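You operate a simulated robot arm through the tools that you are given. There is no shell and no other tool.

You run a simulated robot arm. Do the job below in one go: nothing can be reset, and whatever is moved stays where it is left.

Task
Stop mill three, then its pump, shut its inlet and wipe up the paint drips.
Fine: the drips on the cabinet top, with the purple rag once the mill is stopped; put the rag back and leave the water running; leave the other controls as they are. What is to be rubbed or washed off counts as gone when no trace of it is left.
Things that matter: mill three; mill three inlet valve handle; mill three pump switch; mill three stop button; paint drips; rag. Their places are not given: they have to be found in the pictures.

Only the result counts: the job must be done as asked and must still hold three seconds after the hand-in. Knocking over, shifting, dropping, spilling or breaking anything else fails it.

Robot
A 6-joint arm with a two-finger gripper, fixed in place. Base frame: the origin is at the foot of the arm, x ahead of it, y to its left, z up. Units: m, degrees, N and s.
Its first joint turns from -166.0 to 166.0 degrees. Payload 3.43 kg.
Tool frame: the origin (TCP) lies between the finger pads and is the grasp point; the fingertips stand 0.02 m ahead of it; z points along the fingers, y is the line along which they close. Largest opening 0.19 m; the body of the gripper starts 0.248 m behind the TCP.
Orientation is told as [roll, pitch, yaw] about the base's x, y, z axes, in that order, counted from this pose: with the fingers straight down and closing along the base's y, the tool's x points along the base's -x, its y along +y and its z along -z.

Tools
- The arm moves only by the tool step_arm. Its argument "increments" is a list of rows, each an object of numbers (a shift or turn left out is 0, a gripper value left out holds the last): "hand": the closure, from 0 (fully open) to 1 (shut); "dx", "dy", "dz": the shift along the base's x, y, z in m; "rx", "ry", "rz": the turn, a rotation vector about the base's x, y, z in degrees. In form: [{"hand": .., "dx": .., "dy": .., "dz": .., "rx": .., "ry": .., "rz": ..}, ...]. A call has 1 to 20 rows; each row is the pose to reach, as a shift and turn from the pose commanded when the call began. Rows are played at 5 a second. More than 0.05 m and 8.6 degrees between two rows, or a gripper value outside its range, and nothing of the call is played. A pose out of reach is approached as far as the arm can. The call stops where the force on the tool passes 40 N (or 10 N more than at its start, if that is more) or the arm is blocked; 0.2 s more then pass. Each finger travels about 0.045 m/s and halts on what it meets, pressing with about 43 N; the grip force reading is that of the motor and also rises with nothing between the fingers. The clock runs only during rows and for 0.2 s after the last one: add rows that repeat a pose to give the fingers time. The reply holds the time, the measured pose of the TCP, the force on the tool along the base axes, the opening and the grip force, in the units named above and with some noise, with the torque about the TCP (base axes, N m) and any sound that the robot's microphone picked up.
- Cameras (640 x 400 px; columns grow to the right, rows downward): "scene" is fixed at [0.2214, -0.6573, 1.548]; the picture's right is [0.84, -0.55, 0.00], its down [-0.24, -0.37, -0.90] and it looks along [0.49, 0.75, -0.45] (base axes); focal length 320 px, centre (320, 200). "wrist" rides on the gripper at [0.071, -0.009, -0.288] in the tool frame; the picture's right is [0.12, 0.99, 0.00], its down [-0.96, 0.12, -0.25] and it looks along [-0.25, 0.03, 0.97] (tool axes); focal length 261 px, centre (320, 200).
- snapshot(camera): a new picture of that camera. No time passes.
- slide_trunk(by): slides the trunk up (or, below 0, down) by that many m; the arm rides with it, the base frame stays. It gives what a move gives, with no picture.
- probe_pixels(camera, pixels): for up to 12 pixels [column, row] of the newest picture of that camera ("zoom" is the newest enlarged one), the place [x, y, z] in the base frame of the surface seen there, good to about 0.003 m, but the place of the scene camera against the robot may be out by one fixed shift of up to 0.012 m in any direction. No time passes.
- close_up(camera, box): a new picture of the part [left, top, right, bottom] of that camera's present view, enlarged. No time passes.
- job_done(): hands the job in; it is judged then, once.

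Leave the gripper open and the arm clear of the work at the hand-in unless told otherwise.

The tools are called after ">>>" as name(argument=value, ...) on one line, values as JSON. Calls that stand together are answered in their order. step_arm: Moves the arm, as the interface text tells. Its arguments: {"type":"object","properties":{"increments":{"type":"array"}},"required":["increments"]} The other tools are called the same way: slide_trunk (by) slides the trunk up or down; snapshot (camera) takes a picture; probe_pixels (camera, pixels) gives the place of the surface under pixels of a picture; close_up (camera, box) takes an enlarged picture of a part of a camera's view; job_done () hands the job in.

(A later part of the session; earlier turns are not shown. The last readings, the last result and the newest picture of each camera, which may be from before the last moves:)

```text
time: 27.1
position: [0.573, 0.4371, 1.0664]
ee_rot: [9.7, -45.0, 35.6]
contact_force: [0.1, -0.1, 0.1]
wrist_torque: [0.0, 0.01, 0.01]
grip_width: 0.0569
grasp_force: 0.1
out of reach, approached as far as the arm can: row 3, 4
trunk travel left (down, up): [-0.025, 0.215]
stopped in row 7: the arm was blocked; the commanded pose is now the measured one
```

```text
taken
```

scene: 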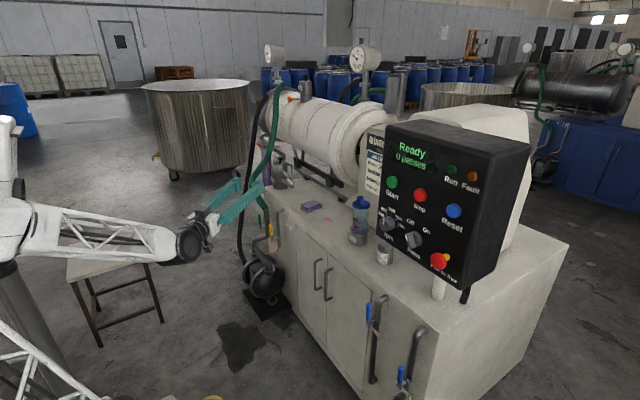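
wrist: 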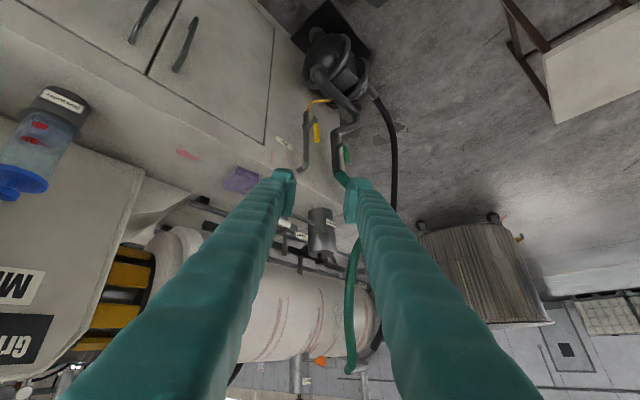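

The move ended with "blocked" but shows no force. I can see the valve area at (340,150); I'll enlarge it and probe it.

>>> close_up(camera="wrist", box=[280, 90, 380, 190])

>>> probe_pixels(camera="zoom", pixels=[[445, 390], [420, 380], [430, 420], [380, 330]])

>>> snapshot(camera="scene")

```text
4.00 times, centred on (330, 140) of wrist
```

zoom: 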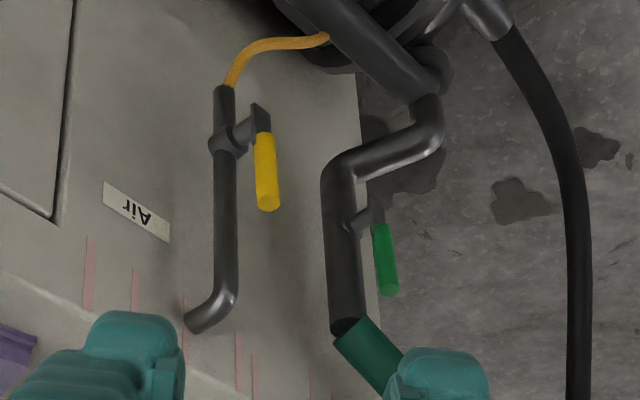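

```text
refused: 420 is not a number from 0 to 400
```

```text
taken
```

scene: 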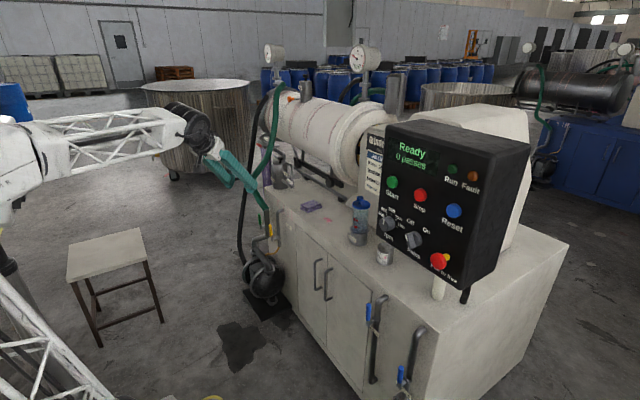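

The green handle stands parallel to its pipe, so the valve is open. Its pivot stub points away from the cabinet (−x). I'll probe it in the zoom and look closer for the tag and at the purple hanging item.

>>> probe_pixels(camera="zoom", pixels=[[387, 290], [385, 260], [380, 230], [377, 210], [360, 220], [340, 210], [345, 300], [340, 260], [265, 200], [265, 150], [260, 115], [230, 200]])

>>> close_up(camera="wrist", box=[270, 190, 400, 280])

>>> close_up(camera="scene", box=[250, 130, 300, 200])

```text
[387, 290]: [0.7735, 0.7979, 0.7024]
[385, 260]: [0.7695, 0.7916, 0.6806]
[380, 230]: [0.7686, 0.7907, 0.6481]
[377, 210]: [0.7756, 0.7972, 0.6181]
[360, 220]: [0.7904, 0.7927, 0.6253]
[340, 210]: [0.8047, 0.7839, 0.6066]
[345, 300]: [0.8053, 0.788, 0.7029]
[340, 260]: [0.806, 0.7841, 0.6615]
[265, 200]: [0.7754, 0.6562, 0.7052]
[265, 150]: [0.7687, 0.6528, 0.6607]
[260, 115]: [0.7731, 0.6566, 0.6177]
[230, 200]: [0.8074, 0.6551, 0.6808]
```

```text
4.44 times, centred on (335, 235) of wrist
```

zoom: 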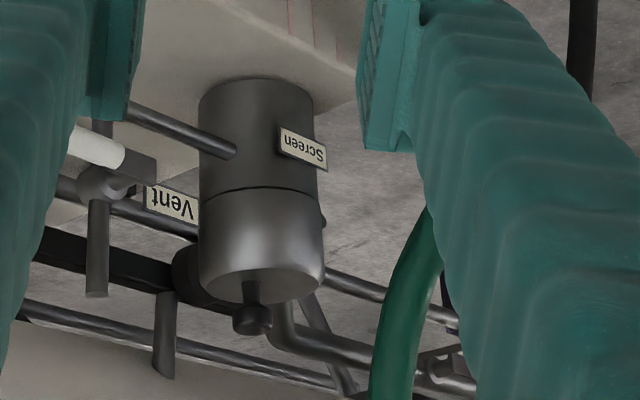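

```text
5.71 times, centred on (275, 165) of scene
```

zoom: 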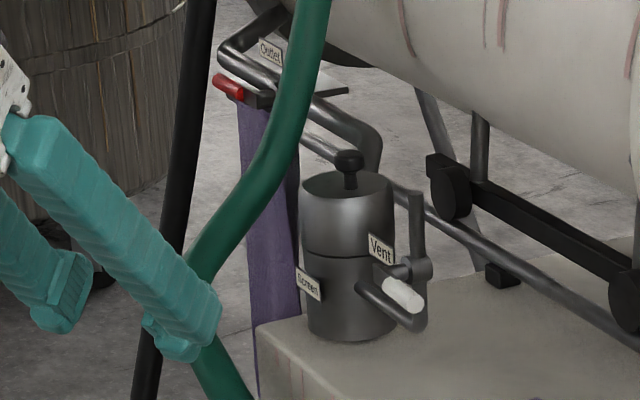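

I'll probe the hanging purple object to see how long it is and where it ends.

>>> probe_pixels(camera="scene", pixels=[[272, 149], [270, 155], [272, 165], [273, 175], [274, 185], [272, 190], [274, 195], [276, 160], [270, 145], [283, 148]])

>>> close_up(camera="wrist", box=[200, 140, 300, 220])

```text
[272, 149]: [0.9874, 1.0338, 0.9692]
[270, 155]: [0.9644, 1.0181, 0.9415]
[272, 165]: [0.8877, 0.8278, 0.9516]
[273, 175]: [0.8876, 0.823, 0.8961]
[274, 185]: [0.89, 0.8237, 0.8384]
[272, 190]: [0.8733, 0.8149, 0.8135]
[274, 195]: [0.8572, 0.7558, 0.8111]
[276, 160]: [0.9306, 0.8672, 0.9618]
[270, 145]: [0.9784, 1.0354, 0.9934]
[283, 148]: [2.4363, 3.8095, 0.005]
```

```text
5.00 times, centred on (250, 180) of wrist
```

zoom: 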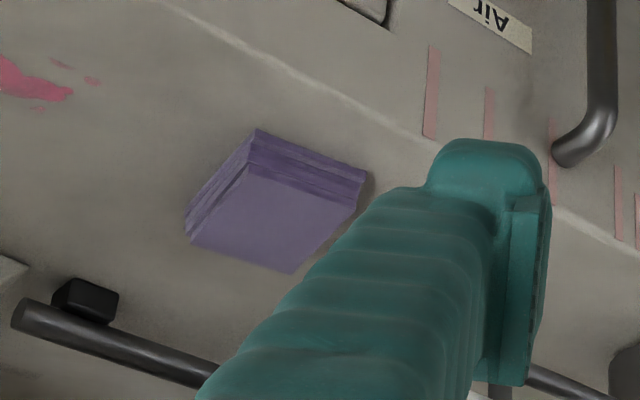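

The hanging purple object is over 1.4 m away and unreachable, so it isn't the rag. The folded purple cloth is the rag.

Valve readings:
- The green handle runs from about (0.771,0.793,0.645) to (0.773,0.797,0.705).
- The pivot is at about (0.79,0.79,0.62), with its axis along x.

Before descending I'll check where the stool, the black hose, the pump and the cabinet front are.

>>> probe_pixels(camera="wrist", pixels=[[590, 70], [545, 55], [575, 125], [393, 150], [395, 190], [340, 60], [350, 90], [300, 110], [250, 130], [353, 280], [150, 120], [325, 130]])

>>> probe_pixels(camera="scene", pixels=[[75, 275], [145, 260], [110, 235], [90, 250], [243, 200], [243, 240], [255, 260], [262, 195], [255, 135], [180, 130], [60, 150], [20, 220]])

```text
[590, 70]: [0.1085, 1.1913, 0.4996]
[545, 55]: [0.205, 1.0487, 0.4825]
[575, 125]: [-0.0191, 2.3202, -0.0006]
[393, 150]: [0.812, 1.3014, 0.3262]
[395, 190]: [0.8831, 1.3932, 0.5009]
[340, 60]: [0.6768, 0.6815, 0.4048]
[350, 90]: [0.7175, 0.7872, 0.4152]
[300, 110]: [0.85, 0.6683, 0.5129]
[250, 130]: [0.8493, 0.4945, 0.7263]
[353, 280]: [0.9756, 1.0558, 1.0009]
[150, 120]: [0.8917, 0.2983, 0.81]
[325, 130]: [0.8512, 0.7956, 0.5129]
```

```text
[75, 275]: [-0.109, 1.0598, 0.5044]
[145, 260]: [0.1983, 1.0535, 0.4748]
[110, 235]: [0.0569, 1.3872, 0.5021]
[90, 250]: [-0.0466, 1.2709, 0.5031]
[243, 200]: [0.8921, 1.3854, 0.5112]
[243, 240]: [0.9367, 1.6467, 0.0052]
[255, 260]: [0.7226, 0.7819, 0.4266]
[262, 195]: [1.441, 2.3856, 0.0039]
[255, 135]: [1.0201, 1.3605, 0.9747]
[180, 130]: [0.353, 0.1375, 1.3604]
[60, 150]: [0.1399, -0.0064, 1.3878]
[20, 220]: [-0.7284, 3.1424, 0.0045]
```

The space in front is free:
- Cabinet front at x=0.85.
- Stool beyond y=1.05.
- Black hose at y≈1.3.

I'll descend toward (0.62,0.62,0.82), levelling the tool to about 20° below horizontal with the fingers open ~0.08 m.

>>> step_arm(increments=[{"hand": 0.57, "dx": 0.007, "dy": 0.026, "dz": -0.035, "rx": 2, "ry": -3, "rz": 1}, {"dx": 0.014, "dy": 0.052, "dz": -0.07, "rx": 4, "ry": -6, "rz": 2}, {"dx": 0.02, "dy": 0.078, "dz": -0.105, "rx": 6, "ry": -9, "rz": 3}, {"dx": 0.027, "dy": 0.104, "dz": -0.14, "rx": 8, "ry": -12, "rz": 4}, {"dx": 0.034, "dy": 0.13, "dz": -0.175, "rx": 10, "ry": -15, "rz": 5}, {"dx": 0.041, "dy": 0.157, "dz": -0.21, "rx": 12, "ry": -18, "rz": 6}, {"dx": 0.047, "dy": 0.183, "dz": -0.246, "rx": 13.6, "ry": -21, "rz": 6.8}, {"dx": 0.047, "dy": 0.183, "dz": -0.246, "rx": 13.6, "ry": -21, "rz": 6.8}])

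>>> snapshot(camera="wrist")

>>> snapshot(camera="scene")

```text
time: 29.1
position: [0.5813, 0.6356, 0.8124]
ee_rot: [-9.9, -67.5, 70.6]
contact_force: [0.0, -0.3, -0.9]
wrist_torque: [-0.02, 0.02, 0.0]
grip_width: 0.0814
grasp_force: 0.2
out of reach, approached as far as the arm can: row 7, 8
trunk travel left (down, up): [-0.025, 0.215]
stopped in row 8: the arm was blocked; the commanded pose is now the measured one
```

```text
taken
```

wrist: 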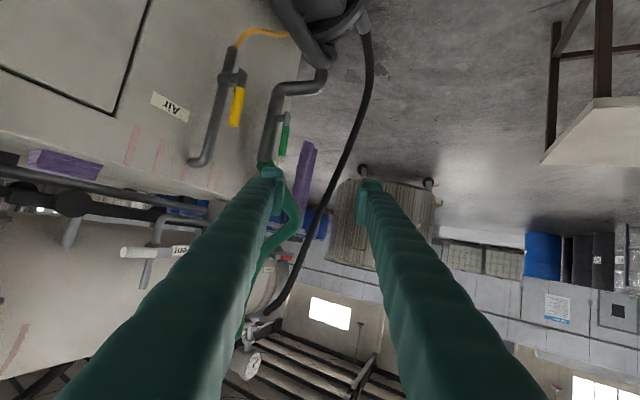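

```text
taken
```

scene: 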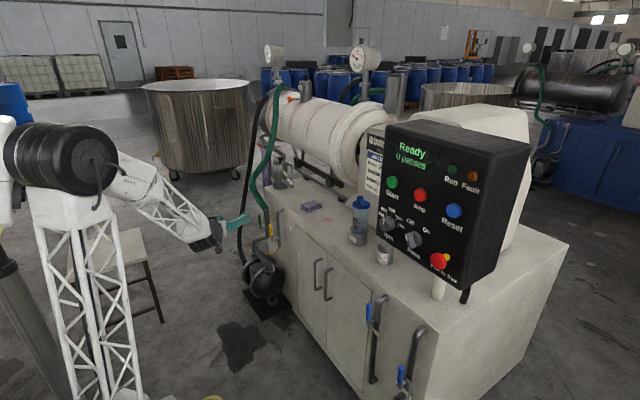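

The tool now points at yaw ≈60°, 22° below horizontal. I'll close the fingers to make a pusher and bring the tip to the −y side of the green handle, near its top, then push it toward +y to see whether it turns that way.

>>> step_arm(increments=[{"hand": 1, "dx": 0.03, "dy": 0.017, "dz": -0.02}, {"dx": 0.06, "dy": 0.034, "dz": -0.04}, {"dx": 0.09, "dy": 0.05, "dz": -0.06}, {"dx": 0.12, "dy": 0.065, "dz": -0.08}, {"dx": 0.15, "dy": 0.08, "dz": -0.1}, {"dx": 0.17, "dy": 0.094, "dz": -0.113}, {"dx": 0.17, "dy": 0.094, "dz": -0.113}])

>>> snapshot(camera="wrist")

>>> close_up(camera="scene", box=[230, 180, 310, 260])

```text
time: 30.7
position: [0.7509, 0.7308, 0.6998]
ee_rot: [-9.9, -67.5, 70.7]
contact_force: [-0.3, 0.5, -0.5]
wrist_torque: [0.01, 0.01, -0.01]
grip_width: 0.0
grasp_force: 34.5
trunk travel left (down, up): [-0.025, 0.215]
```

```text
taken
```

wrist: 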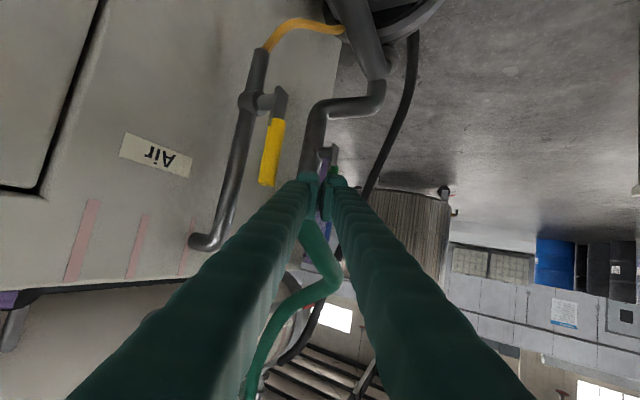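

```text
5.00 times, centred on (270, 220) of scene
```

zoom: 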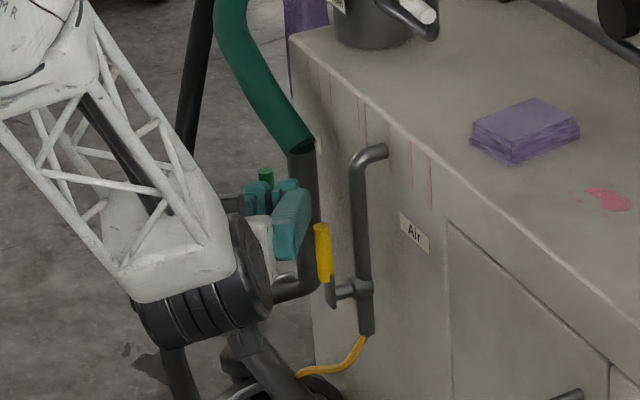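

The tip is just in front of the green handle. I'll enlarge the wrist view to check the alignment.

>>> close_up(camera="wrist", box=[280, 130, 360, 210])

>>> probe_pixels(camera="wrist", pixels=[[334, 170], [335, 175], [328, 152], [310, 140], [308, 172], [326, 175], [338, 178], [333, 182]])

```text
5.00 times, centred on (320, 170) of wrist
```

zoom: 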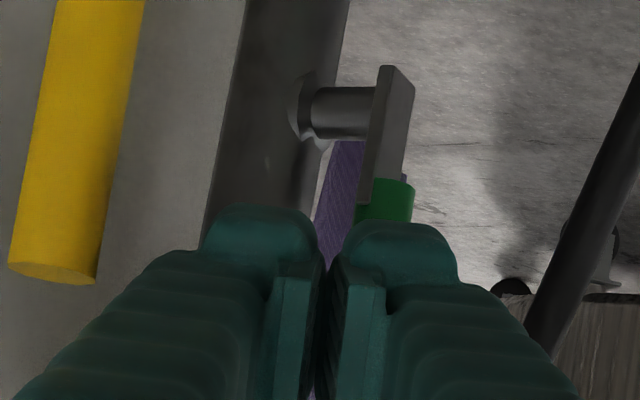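

```text
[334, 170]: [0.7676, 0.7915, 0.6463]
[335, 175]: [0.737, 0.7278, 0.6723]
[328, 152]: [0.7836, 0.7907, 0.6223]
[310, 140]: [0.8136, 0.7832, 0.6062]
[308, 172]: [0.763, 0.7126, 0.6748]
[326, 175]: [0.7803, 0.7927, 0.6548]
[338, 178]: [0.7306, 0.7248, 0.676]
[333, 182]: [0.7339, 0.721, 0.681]
```

The handle is right ahead of the tip. I'll shift +8 mm in x and push toward +y in small steps, watching the force.

>>> step_arm(increments=[{"dx": 0.008, "dy": 0.01}, {"dx": 0.008, "dy": 0.02}, {"dx": 0.008, "dy": 0.026}, {"dx": 0.008, "dy": 0.032}, {"dx": 0.008, "dy": 0.038}, {"dx": 0.008, "dy": 0.044}, {"dx": 0.008, "dy": 0.05}])

>>> close_up(camera="wrist", box=[280, 130, 360, 210])

>>> close_up(camera="scene", box=[230, 180, 310, 260])

```text
time: 32.3
position: [0.7601, 0.78, 0.6994]
ee_rot: [-9.9, -67.4, 70.7]
contact_force: [0.1, -1.3, 0.1]
wrist_torque: [0.04, -0.01, -0.03]
grip_width: 0.0
grasp_force: 34.3
trunk travel left (down, up): [-0.025, 0.215]
```

```text
5.00 times, centred on (320, 170) of wrist
```

zoom: 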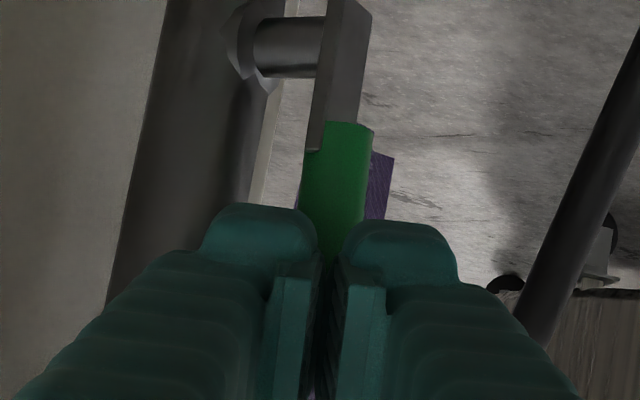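

```text
5.00 times, centred on (270, 220) of scene
```

zoom: 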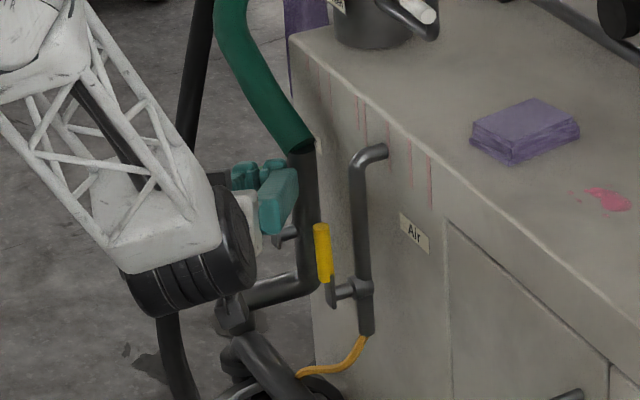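

The handle gave way toward +y with almost no force, so that is the closing direction. I'll continue along the arc about the pivot, (0.79, 0.62) in y–z.

>>> step_arm(increments=[{"dy": 0.01, "dz": -0.004}, {"dy": 0.02, "dz": -0.009}, {"dy": 0.03, "dz": -0.015}, {"dy": 0.04, "dz": -0.021}, {"dy": 0.046, "dz": -0.028}, {"dy": 0.05, "dz": -0.034}, {"dy": 0.05, "dz": -0.034}])

>>> snapshot(camera="wrist")

>>> close_up(camera="scene", box=[230, 180, 310, 260])

```text
time: 33.9
position: [0.7579, 0.8299, 0.6648]
ee_rot: [-9.8, -67.3, 70.7]
contact_force: [0.7, -0.1, 2.5]
wrist_torque: [-0.01, -0.03, 0.02]
grip_width: 0.0001
grasp_force: 34.1
trunk travel left (down, up): [-0.025, 0.215]
```

```text
taken
```

wrist: 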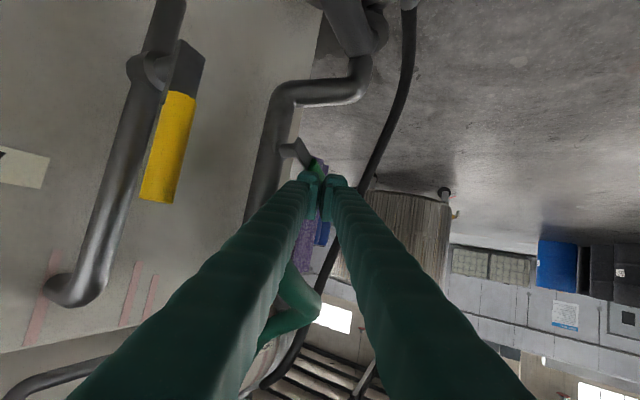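

```text
5.00 times, centred on (270, 220) of scene
```

zoom: 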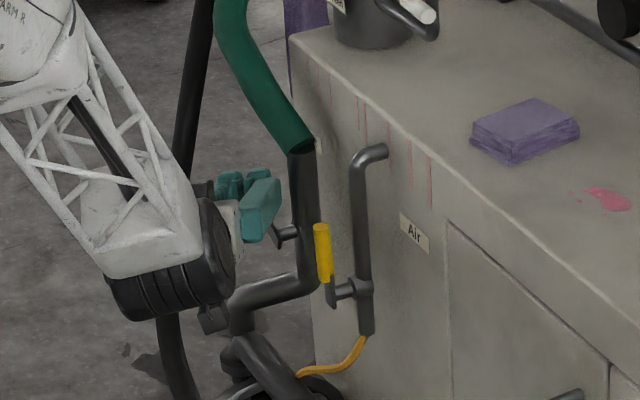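

The lever has turned well over halfway. I'll push the last part mostly downward until it meets its stop.

>>> step_arm(increments=[{"dz": -0.005, "dy": 0.002}, {"dz": -0.01, "dy": 0.003}, {"dz": -0.014, "dy": 0.003}, {"dz": -0.018, "dy": 0.003}, {"dz": -0.018, "dy": 0.003}])

>>> close_up(camera="wrist", box=[260, 100, 360, 200])

>>> probe_pixels(camera="wrist", pixels=[[290, 125], [300, 130], [310, 140], [312, 150], [316, 155], [320, 160], [322, 165], [305, 135]])

```text
time: 35.1
position: [0.758, 0.8338, 0.6529]
ee_rot: [-10.2, -68.0, 70.9]
contact_force: [-4.9, -1.2, 39.1]
wrist_torque: [-0.19, -0.45, -0.06]
grip_width: 0.0
grasp_force: 33.8
trunk travel left (down, up): [-0.025, 0.215]
```

```text
4.00 times, centred on (310, 150) of wrist
```

zoom: 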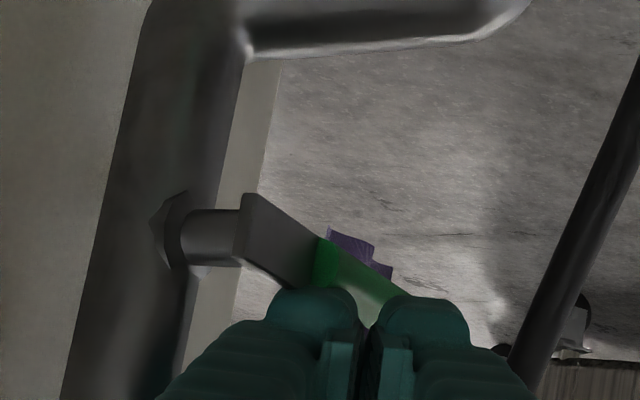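

```text
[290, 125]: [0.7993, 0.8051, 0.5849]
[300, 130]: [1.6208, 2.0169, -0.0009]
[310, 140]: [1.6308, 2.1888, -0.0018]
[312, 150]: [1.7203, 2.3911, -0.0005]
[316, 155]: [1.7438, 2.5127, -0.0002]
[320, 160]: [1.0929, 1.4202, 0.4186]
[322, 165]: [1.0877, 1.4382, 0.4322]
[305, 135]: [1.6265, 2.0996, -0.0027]
```

The downward push met 39 N, probably the end stop. I'll probe the lever and handle to check that they are horizontal.

>>> close_up(camera="wrist", box=[290, 140, 370, 190])

>>> probe_pixels(camera="zoom", pixels=[[250, 150], [280, 170], [330, 215], [360, 225], [400, 245], [300, 160], [240, 110], [430, 240], [385, 265]])

```text
8.00 times, centred on (330, 165) of wrist
```

zoom: 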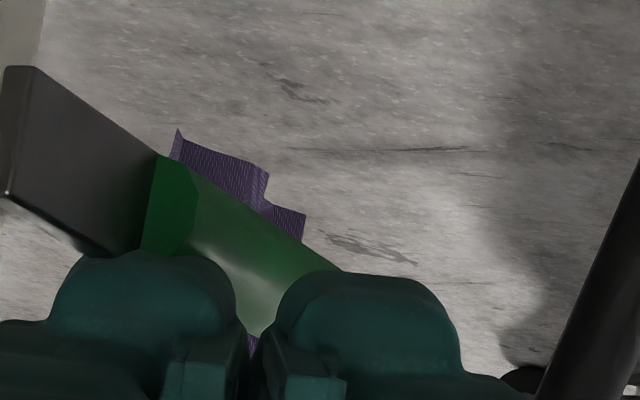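

```text
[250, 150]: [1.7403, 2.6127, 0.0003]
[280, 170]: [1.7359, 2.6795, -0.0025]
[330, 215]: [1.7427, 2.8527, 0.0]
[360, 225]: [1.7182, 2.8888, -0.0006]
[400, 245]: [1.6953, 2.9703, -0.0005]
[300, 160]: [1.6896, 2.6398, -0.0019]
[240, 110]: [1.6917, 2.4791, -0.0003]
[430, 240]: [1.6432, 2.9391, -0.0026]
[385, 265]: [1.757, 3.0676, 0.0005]
```

>>> probe_pixels(camera="zoom", pixels=[[20, 130], [60, 150], [110, 190], [130, 170], [180, 200], [220, 240], [260, 260], [150, 220], [205, 200], [10, 185]])

```text
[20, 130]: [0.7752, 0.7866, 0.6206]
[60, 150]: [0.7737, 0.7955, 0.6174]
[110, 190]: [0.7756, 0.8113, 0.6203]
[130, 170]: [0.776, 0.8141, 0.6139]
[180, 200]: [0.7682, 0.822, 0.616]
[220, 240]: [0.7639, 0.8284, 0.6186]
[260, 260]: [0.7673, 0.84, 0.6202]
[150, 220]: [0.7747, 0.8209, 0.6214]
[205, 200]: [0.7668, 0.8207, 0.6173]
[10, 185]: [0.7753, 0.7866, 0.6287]
```

The lever and handle are now level (z≈0.618 along y), lying across the pipe: shut. I'll lift off and back away, then look from both cameras.

>>> step_arm(increments=[{"dz": 0.02}, {"dz": 0.05}, {"dz": 0.08, "dx": -0.03, "dy": -0.02}, {"dz": 0.11, "dx": -0.06, "dy": -0.05}, {"dz": 0.13, "dx": -0.09, "dy": -0.09}, {"dz": 0.15, "dx": -0.12, "dy": -0.12}, {"dz": 0.17, "dx": -0.15, "dy": -0.15}, {"dz": 0.17, "dx": -0.15, "dy": -0.15}])

>>> snapshot(camera="wrist")

>>> close_up(camera="scene", box=[230, 180, 310, 260])

```text
refused: row 4 steps farther than a row can; nothing moved
```

```text
taken
```

wrist: 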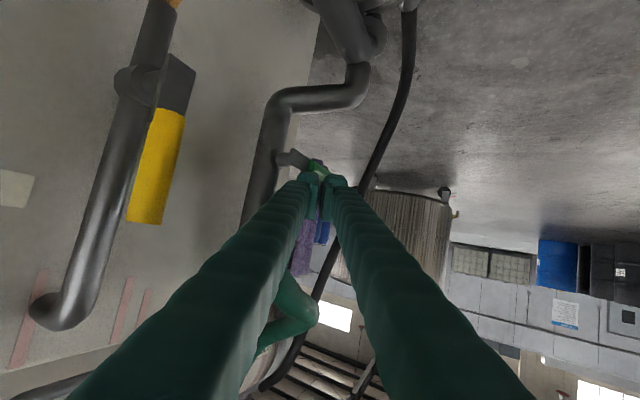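

```text
5.00 times, centred on (270, 220) of scene
```

zoom: 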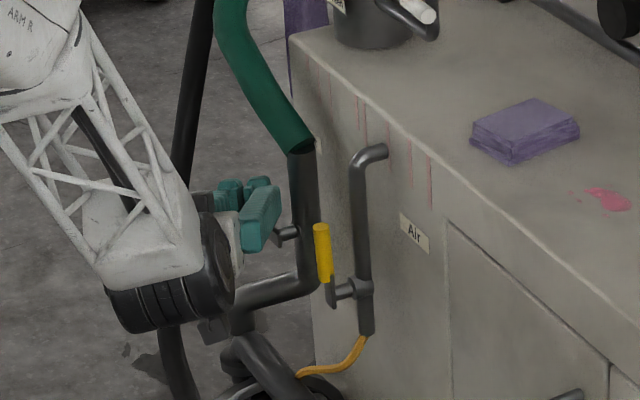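

One row stepped too far, so I'll repeat the retreat with smaller steps.

>>> step_arm(increments=[{"dz": 0.02}, {"dz": 0.05}, {"dz": 0.08, "dx": -0.02, "dy": -0.02}, {"dz": 0.1, "dx": -0.045, "dy": -0.045}, {"dz": 0.12, "dx": -0.07, "dy": -0.07}, {"dz": 0.14, "dx": -0.095, "dy": -0.1}, {"dz": 0.16, "dx": -0.12, "dy": -0.13}, {"dz": 0.18, "dx": -0.145, "dy": -0.16}, {"dz": 0.18, "dx": -0.145, "dy": -0.16}])

>>> snapshot(camera="wrist")

>>> close_up(camera="scene", box=[230, 180, 310, 260])

```text
time: 37.1
position: [0.6145, 0.6722, 0.8292]
ee_rot: [-9.9, -67.4, 70.7]
contact_force: [-0.2, 0.8, 0.1]
wrist_torque: [0.02, -0.03, 0.01]
grip_width: 0.0
grasp_force: 34.0
trunk travel left (down, up): [-0.025, 0.215]
```

```text
taken
```

wrist: 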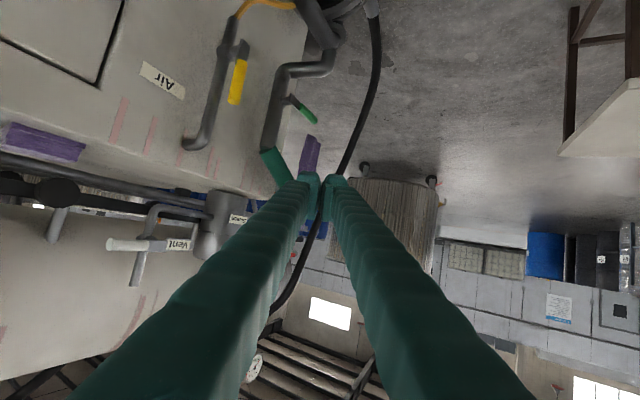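

```text
5.00 times, centred on (270, 220) of scene
```

zoom: 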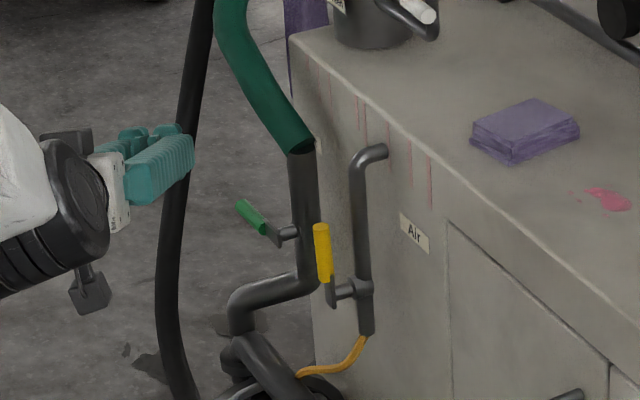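

The green handle now lies across its pipe. I'll probe its ends to confirm it stayed level.

>>> close_up(camera="wrist", box=[260, 70, 340, 130])

>>> probe_pixels(camera="wrist", pixels=[[298, 106], [303, 110], [308, 115], [314, 121], [293, 101], [280, 100]])

>>> snapshot(camera="scene")

```text
6.67 times, centred on (300, 100) of wrist
```

zoom: 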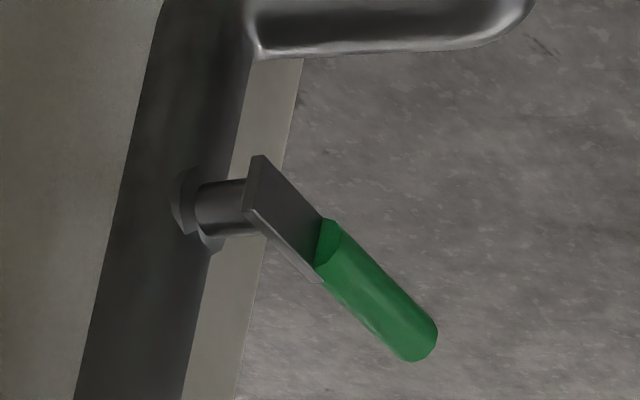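

```text
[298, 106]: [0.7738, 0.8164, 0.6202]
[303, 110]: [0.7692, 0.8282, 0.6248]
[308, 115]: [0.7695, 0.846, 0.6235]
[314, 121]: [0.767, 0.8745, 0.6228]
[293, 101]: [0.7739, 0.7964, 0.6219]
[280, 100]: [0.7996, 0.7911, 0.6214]
```

```text
taken
```

scene: 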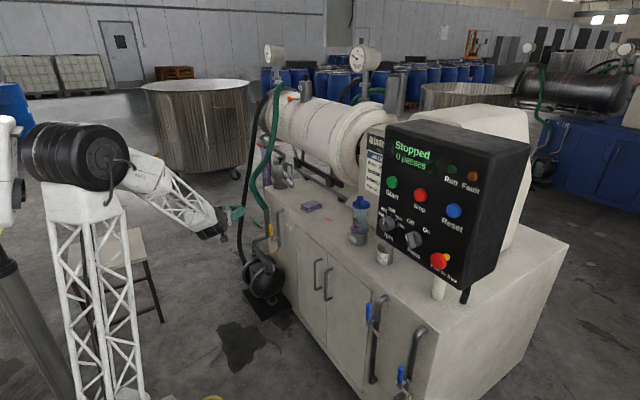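

The valve is level and shut, and the panel reads "Stopped". Now the rag. I'll raise and turn the tool to look down on the cabinet top, opening the fingers.

>>> step_arm(increments=[{"hand": 0.3, "dx": -0.002, "dy": -0.03, "dz": 0.03, "rx": -2.9, "ry": 3.35, "rz": -3.7}, {"dx": -0.004, "dy": -0.06, "dz": 0.06, "rx": -5.8, "ry": 6.7, "rz": -7.4}, {"dx": -0.006, "dy": -0.09, "dz": 0.09, "rx": -8.7, "ry": 10, "rz": -11.1}, {"dx": -0.008, "dy": -0.12, "dz": 0.12, "rx": -11.5, "ry": 13.4, "rz": -14.8}, {"dx": -0.01, "dy": -0.15, "dz": 0.15, "rx": -14.4, "ry": 16.7, "rz": -18.5}, {"dx": -0.012, "dy": -0.18, "dz": 0.18, "rx": -17.3, "ry": 20.1, "rz": -22.2}, {"dx": -0.013, "dy": -0.21, "dz": 0.21, "rx": -20.2, "ry": 23.4, "rz": -26}, {"dx": -0.014, "dy": -0.24, "dz": 0.24, "rx": -23.1, "ry": 26.8, "rz": -29.7}, {"dx": -0.015, "dy": -0.272, "dz": 0.271, "rx": -23.1, "ry": 26.8, "rz": -29.7}, {"dx": -0.015, "dy": -0.272, "dz": 0.271, "rx": -23.1, "ry": 26.8, "rz": -29.7}])

>>> snapshot(camera="wrist")

```text
time: 39.3
position: [0.5982, 0.4005, 1.0994]
ee_rot: [-0.1, -32.9, 32.0]
contact_force: [1.0, 0.2, 0.8]
wrist_torque: [0.0, 0.04, 0.04]
grip_width: 0.1331
grasp_force: 0.0
out of reach, approached as far as the arm can: row 3
trunk travel left (down, up): [-0.025, 0.215]
```

```text
taken
```

wrist: 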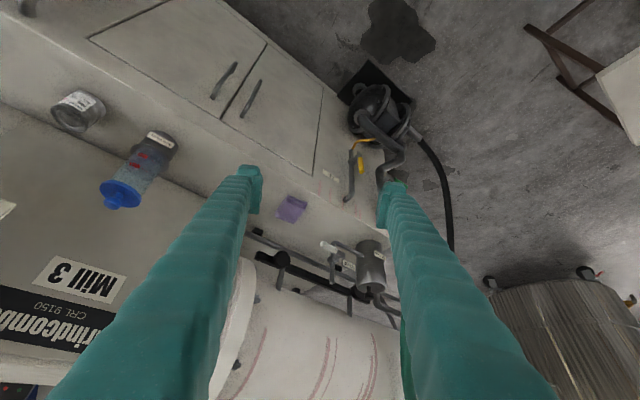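

Orientation is exactly as wanted. The rag is at (292,208); I'll enlarge and probe its corners.

>>> close_up(camera="wrist", box=[255, 180, 335, 240])

>>> probe_pixels(camera="wrist", pixels=[[292, 208], [285, 197], [303, 207], [296, 219], [279, 212], [282, 204], [298, 200], [310, 210], [270, 195], [355, 245], [300, 250], [285, 275]])

```text
6.67 times, centred on (295, 210) of wrist
```

zoom: 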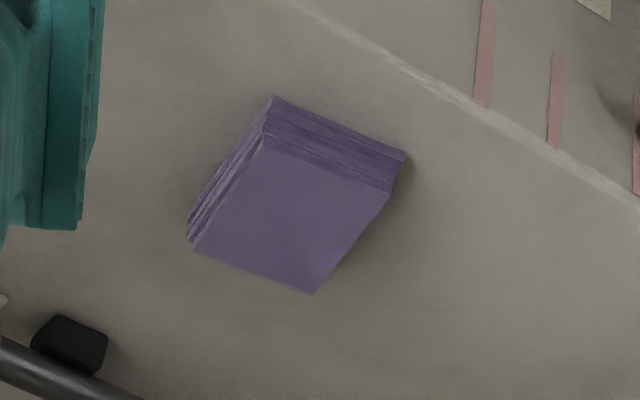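

```text
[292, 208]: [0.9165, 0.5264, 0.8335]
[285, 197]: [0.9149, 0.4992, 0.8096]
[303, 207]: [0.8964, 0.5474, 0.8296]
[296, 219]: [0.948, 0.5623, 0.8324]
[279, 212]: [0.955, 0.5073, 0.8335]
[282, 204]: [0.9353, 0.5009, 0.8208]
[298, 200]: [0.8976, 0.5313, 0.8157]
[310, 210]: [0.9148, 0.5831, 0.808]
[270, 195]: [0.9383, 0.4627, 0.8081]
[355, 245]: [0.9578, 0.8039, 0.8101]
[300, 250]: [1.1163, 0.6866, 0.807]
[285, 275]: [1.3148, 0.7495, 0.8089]
```

>>> probe_pixels(camera="zoom", pixels=[[268, 148], [380, 195], [312, 286], [200, 245], [288, 218], [275, 108], [396, 160], [194, 230]])

>>> close_up(camera="scene", box=[295, 195, 345, 230])

>>> probe_pixels(camera="scene", pixels=[[328, 219], [331, 221], [327, 218], [334, 222], [324, 217], [331, 216], [330, 224], [322, 220], [358, 232], [384, 262], [311, 205], [304, 208]])

```text
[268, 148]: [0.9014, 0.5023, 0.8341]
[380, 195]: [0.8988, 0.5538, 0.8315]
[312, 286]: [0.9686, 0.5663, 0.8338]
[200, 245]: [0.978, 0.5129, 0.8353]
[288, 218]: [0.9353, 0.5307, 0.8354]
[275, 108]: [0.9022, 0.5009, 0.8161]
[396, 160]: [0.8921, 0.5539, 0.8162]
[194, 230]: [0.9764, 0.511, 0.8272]
```

```text
11.43 times, centred on (320, 212) of scene
```

zoom: 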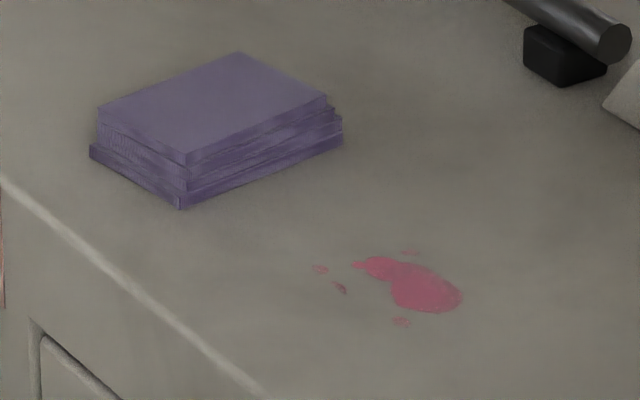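

```text
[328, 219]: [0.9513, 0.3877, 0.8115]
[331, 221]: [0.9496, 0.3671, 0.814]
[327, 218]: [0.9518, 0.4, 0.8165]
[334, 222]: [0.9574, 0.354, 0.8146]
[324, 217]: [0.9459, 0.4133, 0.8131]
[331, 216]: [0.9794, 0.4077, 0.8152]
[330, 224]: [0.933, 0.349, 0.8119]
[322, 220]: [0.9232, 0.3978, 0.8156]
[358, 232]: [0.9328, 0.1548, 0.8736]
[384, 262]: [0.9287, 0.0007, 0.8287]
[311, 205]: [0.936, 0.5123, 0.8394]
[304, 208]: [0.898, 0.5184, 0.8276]
```

Rag top is at z≈0.834 and the cabinet top at 0.81. The rag centre is ≈ (0.9375,0.533), with the short side (~0.058 m) along y, turned about 8°. The scene camera reads about (0,−0.015,+0.006) off. I'll move over the cabinet top with tool yaw 8° and 22° tilt, to see the drips and prepare the grasp.

>>> step_arm(increments=[{"dx": 0.045, "dy": 0.004, "dz": -0.016, "rx": -0.76, "ry": 2.08, "rz": -4.8}, {"dx": 0.09, "dy": 0.008, "dz": -0.032, "rx": -1.52, "ry": 4.16, "rz": -9.6}, {"dx": 0.135, "dy": 0.012, "dz": -0.048, "rx": -2.28, "ry": 6.24, "rz": -14.4}, {"dx": 0.18, "dy": 0.016, "dz": -0.064, "rx": -3.04, "ry": 8.3, "rz": -19.2}, {"dx": 0.222, "dy": 0.02, "dz": -0.08, "rx": -3.8, "ry": 10.4, "rz": -23.95}, {"dx": 0.222, "dy": 0.02, "dz": -0.08, "rx": -3.8, "ry": 10.4, "rz": -23.95}])

>>> snapshot(camera="wrist")

```text
time: 40.7
position: [0.8216, 0.4215, 1.019]
ee_rot: [-0.1, -21.9, 8.0]
contact_force: [0.3, 0.1, 0.4]
wrist_torque: [-0.04, 0.03, 0.0]
grip_width: 0.1332
grasp_force: 0.1
trunk travel left (down, up): [-0.025, 0.215]
```

```text
taken
```

wrist: 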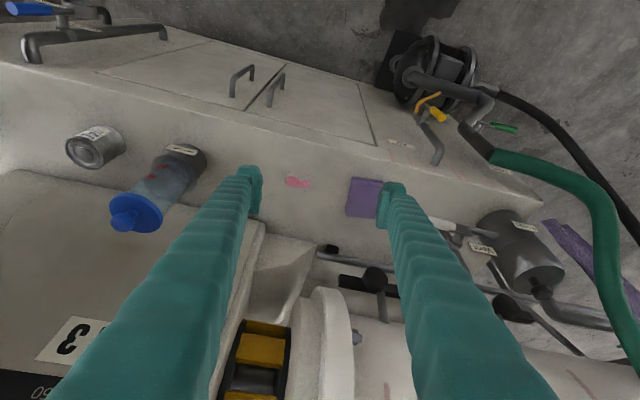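

Now both the drips (298,182) and the rag (365,197) are in view. I'll enlarge and probe them.

>>> close_up(camera="wrist", box=[270, 160, 350, 210])

>>> probe_pixels(camera="zoom", pixels=[[130, 150], [150, 185], [300, 180], [310, 215], [220, 175], [260, 190], [200, 140], [350, 190], [120, 200], [40, 300], [600, 350]])

>>> close_up(camera="wrist", box=[335, 170, 395, 225])

>>> probe_pixels(camera="zoom", pixels=[[320, 200], [180, 100], [460, 140], [140, 320], [330, 340], [400, 250], [330, 110], [160, 220]])

```text
8.00 times, centred on (310, 185) of wrist
```

zoom: 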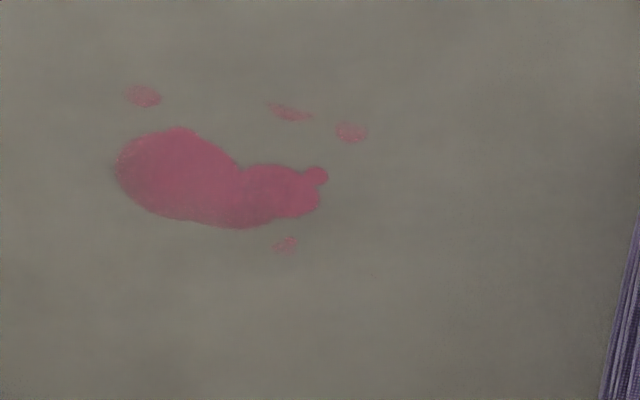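

```text
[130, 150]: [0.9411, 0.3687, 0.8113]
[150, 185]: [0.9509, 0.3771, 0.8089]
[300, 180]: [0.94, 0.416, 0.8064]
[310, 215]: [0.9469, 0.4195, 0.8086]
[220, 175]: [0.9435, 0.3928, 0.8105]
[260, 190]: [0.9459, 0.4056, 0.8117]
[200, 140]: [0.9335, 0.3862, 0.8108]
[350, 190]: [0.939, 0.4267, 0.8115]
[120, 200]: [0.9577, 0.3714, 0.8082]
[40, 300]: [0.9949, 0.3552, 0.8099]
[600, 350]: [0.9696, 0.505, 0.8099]
```

```text
7.27 times, centred on (365, 198) of wrist
```

zoom: 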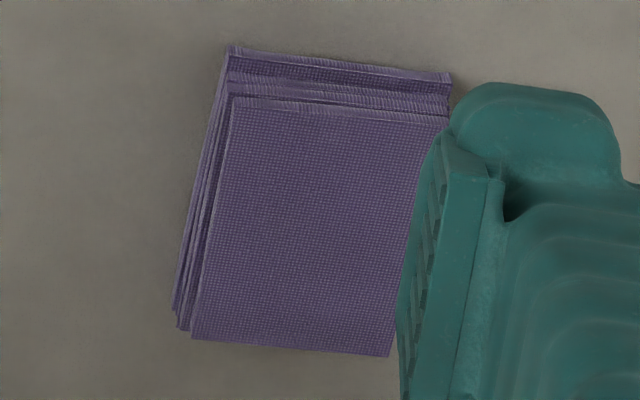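

```text
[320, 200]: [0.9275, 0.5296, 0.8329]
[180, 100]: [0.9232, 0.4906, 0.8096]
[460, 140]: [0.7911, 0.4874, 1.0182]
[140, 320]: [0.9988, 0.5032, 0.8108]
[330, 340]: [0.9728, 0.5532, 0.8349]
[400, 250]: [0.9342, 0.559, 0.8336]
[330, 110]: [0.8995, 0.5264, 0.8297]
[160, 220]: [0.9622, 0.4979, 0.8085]
```

Drips spread over x≈0.92–0.965, y≈0.362–0.432, centre ≈(0.943,0.397). The rag centre is (0.937,0.531). I'll go to a point 0.1 m short of the rag along the tool axis, fingers open 0.10 m.

>>> step_arm(increments=[{"hand": 0.47, "dx": 0.02, "dy": 0.027, "dz": -0.02}, {"dx": 0.04, "dy": 0.054, "dz": -0.042}, {"dx": 0.06, "dy": 0.08, "dz": -0.064}, {"dx": 0.0785, "dy": 0.104, "dz": -0.085}, {"dx": 0.0785, "dy": 0.104, "dz": -0.085}, {"dx": 0.0785, "dy": 0.104, "dz": -0.085}])

>>> snapshot(camera="wrist")

```text
time: 42.1
position: [0.9004, 0.5257, 0.9342]
ee_rot: [-0.1, -22.0, 7.9]
contact_force: [0.8, 0.3, 0.5]
wrist_torque: [-0.04, 0.01, 0.0]
grip_width: 0.1007
grasp_force: 0.0
trunk travel left (down, up): [-0.025, 0.215]
```

```text
taken
```

wrist: 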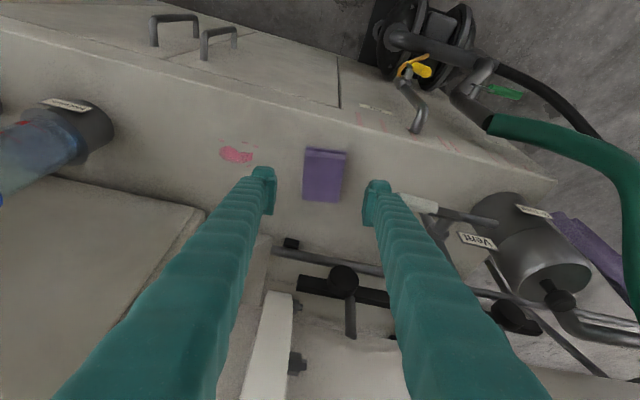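

The vent's white handle at (418,203) looks close to the right finger. I'll probe it, the rag and the mill's foot for clearance.

>>> probe_pixels(camera="wrist", pixels=[[410, 200], [425, 205], [435, 208], [403, 200], [292, 243], [300, 255], [345, 280], [325, 175], [307, 175], [344, 178], [322, 198], [325, 155]])

>>> close_up(camera="wrist", box=[250, 130, 450, 260])

```text
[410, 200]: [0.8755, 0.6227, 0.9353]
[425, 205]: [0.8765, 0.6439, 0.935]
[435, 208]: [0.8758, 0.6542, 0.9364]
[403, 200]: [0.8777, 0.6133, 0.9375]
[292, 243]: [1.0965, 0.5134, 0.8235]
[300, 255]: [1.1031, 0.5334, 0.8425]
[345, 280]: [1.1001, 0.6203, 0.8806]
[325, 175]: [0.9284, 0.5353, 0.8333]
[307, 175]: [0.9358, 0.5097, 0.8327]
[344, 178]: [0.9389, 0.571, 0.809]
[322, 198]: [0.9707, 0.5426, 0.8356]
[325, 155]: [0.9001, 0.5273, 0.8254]
```

```text
3.08 times, centred on (350, 195) of wrist
```

zoom: 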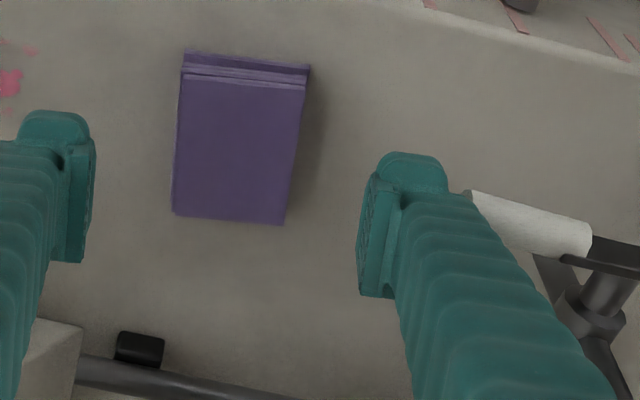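

The vent handle's end is at (0.877,0.61,0.937), about 1 cm from the right finger. I'll narrow the opening to 0.08 m first, then descend along the tool axis onto the rag (target TCP 0.9375,0.533,0.841).

>>> step_arm(increments=[{"hand": 0.58}, {"hand": 0.58}, {"hand": 0.58}])

>>> step_arm(increments=[{"dx": 0.01, "dy": 0.002, "dz": -0.025}, {"dx": 0.02, "dy": 0.005, "dz": -0.05}, {"dx": 0.03, "dy": 0.007, "dz": -0.072}, {"dx": 0.034, "dy": 0.007, "dz": -0.084}, {"dx": 0.037, "dy": 0.0073, "dz": -0.092}, {"dx": 0.037, "dy": 0.0073, "dz": -0.092}])

>>> snapshot(camera="wrist")

```text
time: 42.9
position: [0.8986, 0.5243, 0.9337]
ee_rot: [-0.1, -22.0, 8.1]
contact_force: [0.7, 0.3, 0.7]
wrist_torque: [0.0, 0.0, 0.05]
grip_width: 0.0797
grasp_force: 0.1
trunk travel left (down, up): [-0.025, 0.215]
```

```text
time: 44.3
position: [0.9359, 0.5333, 0.842]
ee_rot: [0.0, -22.0, 8.1]
contact_force: [-0.4, 0.1, -0.9]
wrist_torque: [0.0, 0.03, 0.01]
grip_width: 0.0799
grasp_force: 0.1
trunk travel left (down, up): [-0.025, 0.215]
```

```text
taken
```

wrist: 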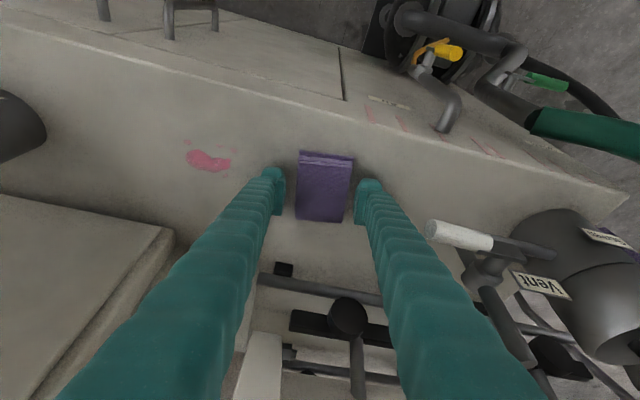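

The rag sits between the fingers. Closing on it.

>>> step_arm(increments=[{"hand": 0.7}, {"hand": 0.8}, {"hand": 0.9}, {"hand": 1}, {"hand": 1}])

>>> close_up(camera="wrist", box=[250, 130, 410, 240])

```text
time: 45.5
position: [0.9364, 0.5332, 0.842]
ee_rot: [-0.1, -22.1, 8.0]
contact_force: [-0.2, 1.1, 1.2]
wrist_torque: [0.02, -0.05, 0.05]
grip_width: 0.0622
grasp_force: 42.8
trunk travel left (down, up): [-0.025, 0.215]
```

```text
3.64 times, centred on (330, 185) of wrist
```

zoom: 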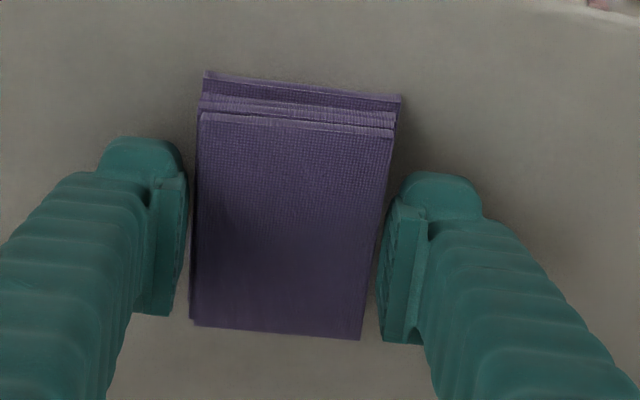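

Gripped at 0.062 m with 43 N. The rest place to return to is TCP (0.9364,0.5332,0.842). I'll lift a little and carry the rag over the drips.

>>> step_arm(increments=[{"dz": 0.01}, {"dz": 0.03}, {"dz": 0.03, "dy": -0.03, "dx": 0.002}, {"dz": 0.03, "dy": -0.07, "dx": 0.004}, {"dz": 0.03, "dy": -0.11, "dx": 0.006}, {"dz": 0.03, "dy": -0.136, "dx": 0.006}, {"dz": 0.03, "dy": -0.136, "dx": 0.006}])

>>> snapshot(camera="wrist")

>>> close_up(camera="scene", box=[270, 170, 390, 260])

```text
time: 47.1
position: [0.9425, 0.3964, 0.8705]
ee_rot: [0.0, -22.0, 8.0]
contact_force: [0.3, 0.0, -0.4]
wrist_torque: [0.01, 0.01, 0.0]
grip_width: 0.0621
grasp_force: 43.2
trunk travel left (down, up): [-0.025, 0.215]
```

```text
taken
```

wrist: 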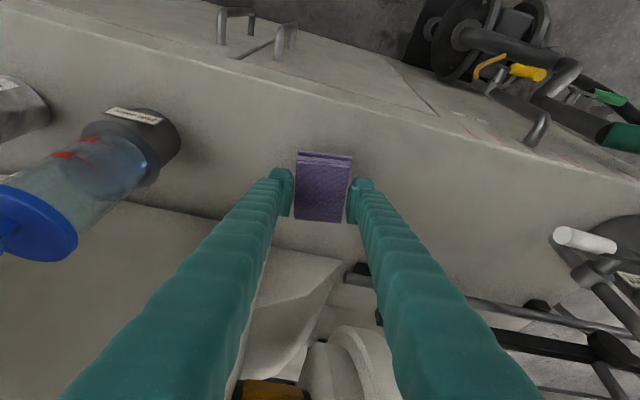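

```text
4.44 times, centred on (330, 215) of scene
```

zoom: 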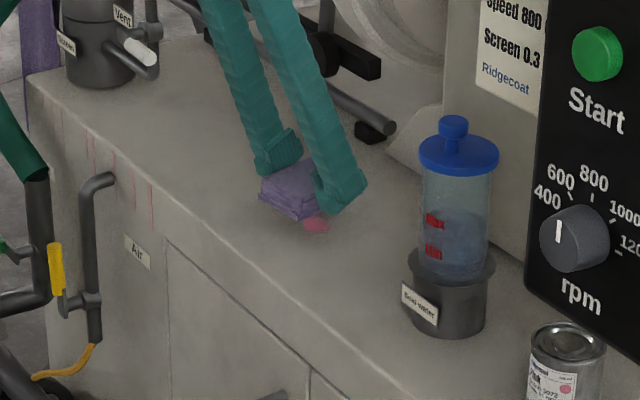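

The rag is held, over the drips. I'll lower it to the top until it presses lightly.

>>> step_arm(increments=[{"dz": -0.015}, {"dz": -0.024}, {"dz": -0.028}, {"dz": -0.03}, {"dz": -0.031}])

```text
time: 48.3
position: [0.9422, 0.3964, 0.8412]
ee_rot: [0.0, -22.1, 8.0]
contact_force: [-0.3, 0.0, 8.1]
wrist_torque: [-0.03, 0.11, 0.01]
grip_width: 0.062
grasp_force: 43.0
trunk travel left (down, up): [-0.025, 0.215]
```

Pressing with about 8 N. Now back-and-forth strokes over the whole drip area.

>>> step_arm(increments=[{"dy": -0.02}, {"dy": -0.04}, {"dy": -0.02}, {"dy": 0}, {"dy": 0.02}, {"dy": 0.04}, {"dx": -0.014, "dy": 0.04}, {"dx": -0.014, "dy": 0.02}, {"dx": -0.014, "dy": 0}, {"dx": -0.014, "dy": -0.02}, {"dx": -0.014, "dy": -0.04}, {"dx": 0.014, "dy": -0.04}, {"dx": 0.014, "dy": -0.02}, {"dx": 0.014, "dy": 0}, {"dx": 0.014, "dy": 0.02}, {"dx": 0.014, "dy": 0.04}, {"dx": 0, "dy": 0.04}, {"dx": 0, "dy": 0.02}, {"dx": 0, "dy": 0}, {"dx": 0, "dy": 0}])

>>> close_up(camera="scene", box=[270, 170, 390, 260])

```text
time: 52.5
position: [0.9411, 0.3959, 0.8412]
ee_rot: [-0.1, -22.0, 8.0]
contact_force: [-2.0, 3.2, 23.7]
wrist_torque: [0.17, 0.07, 0.01]
grip_width: 0.0622
grasp_force: 43.2
trunk travel left (down, up): [-0.025, 0.215]
```

```text
4.44 times, centred on (330, 215) of scene
```

zoom: 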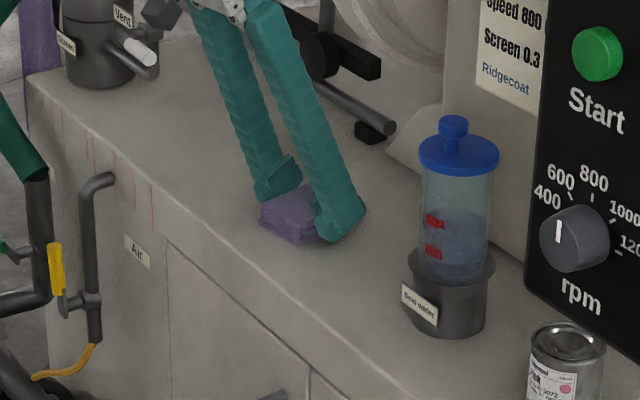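

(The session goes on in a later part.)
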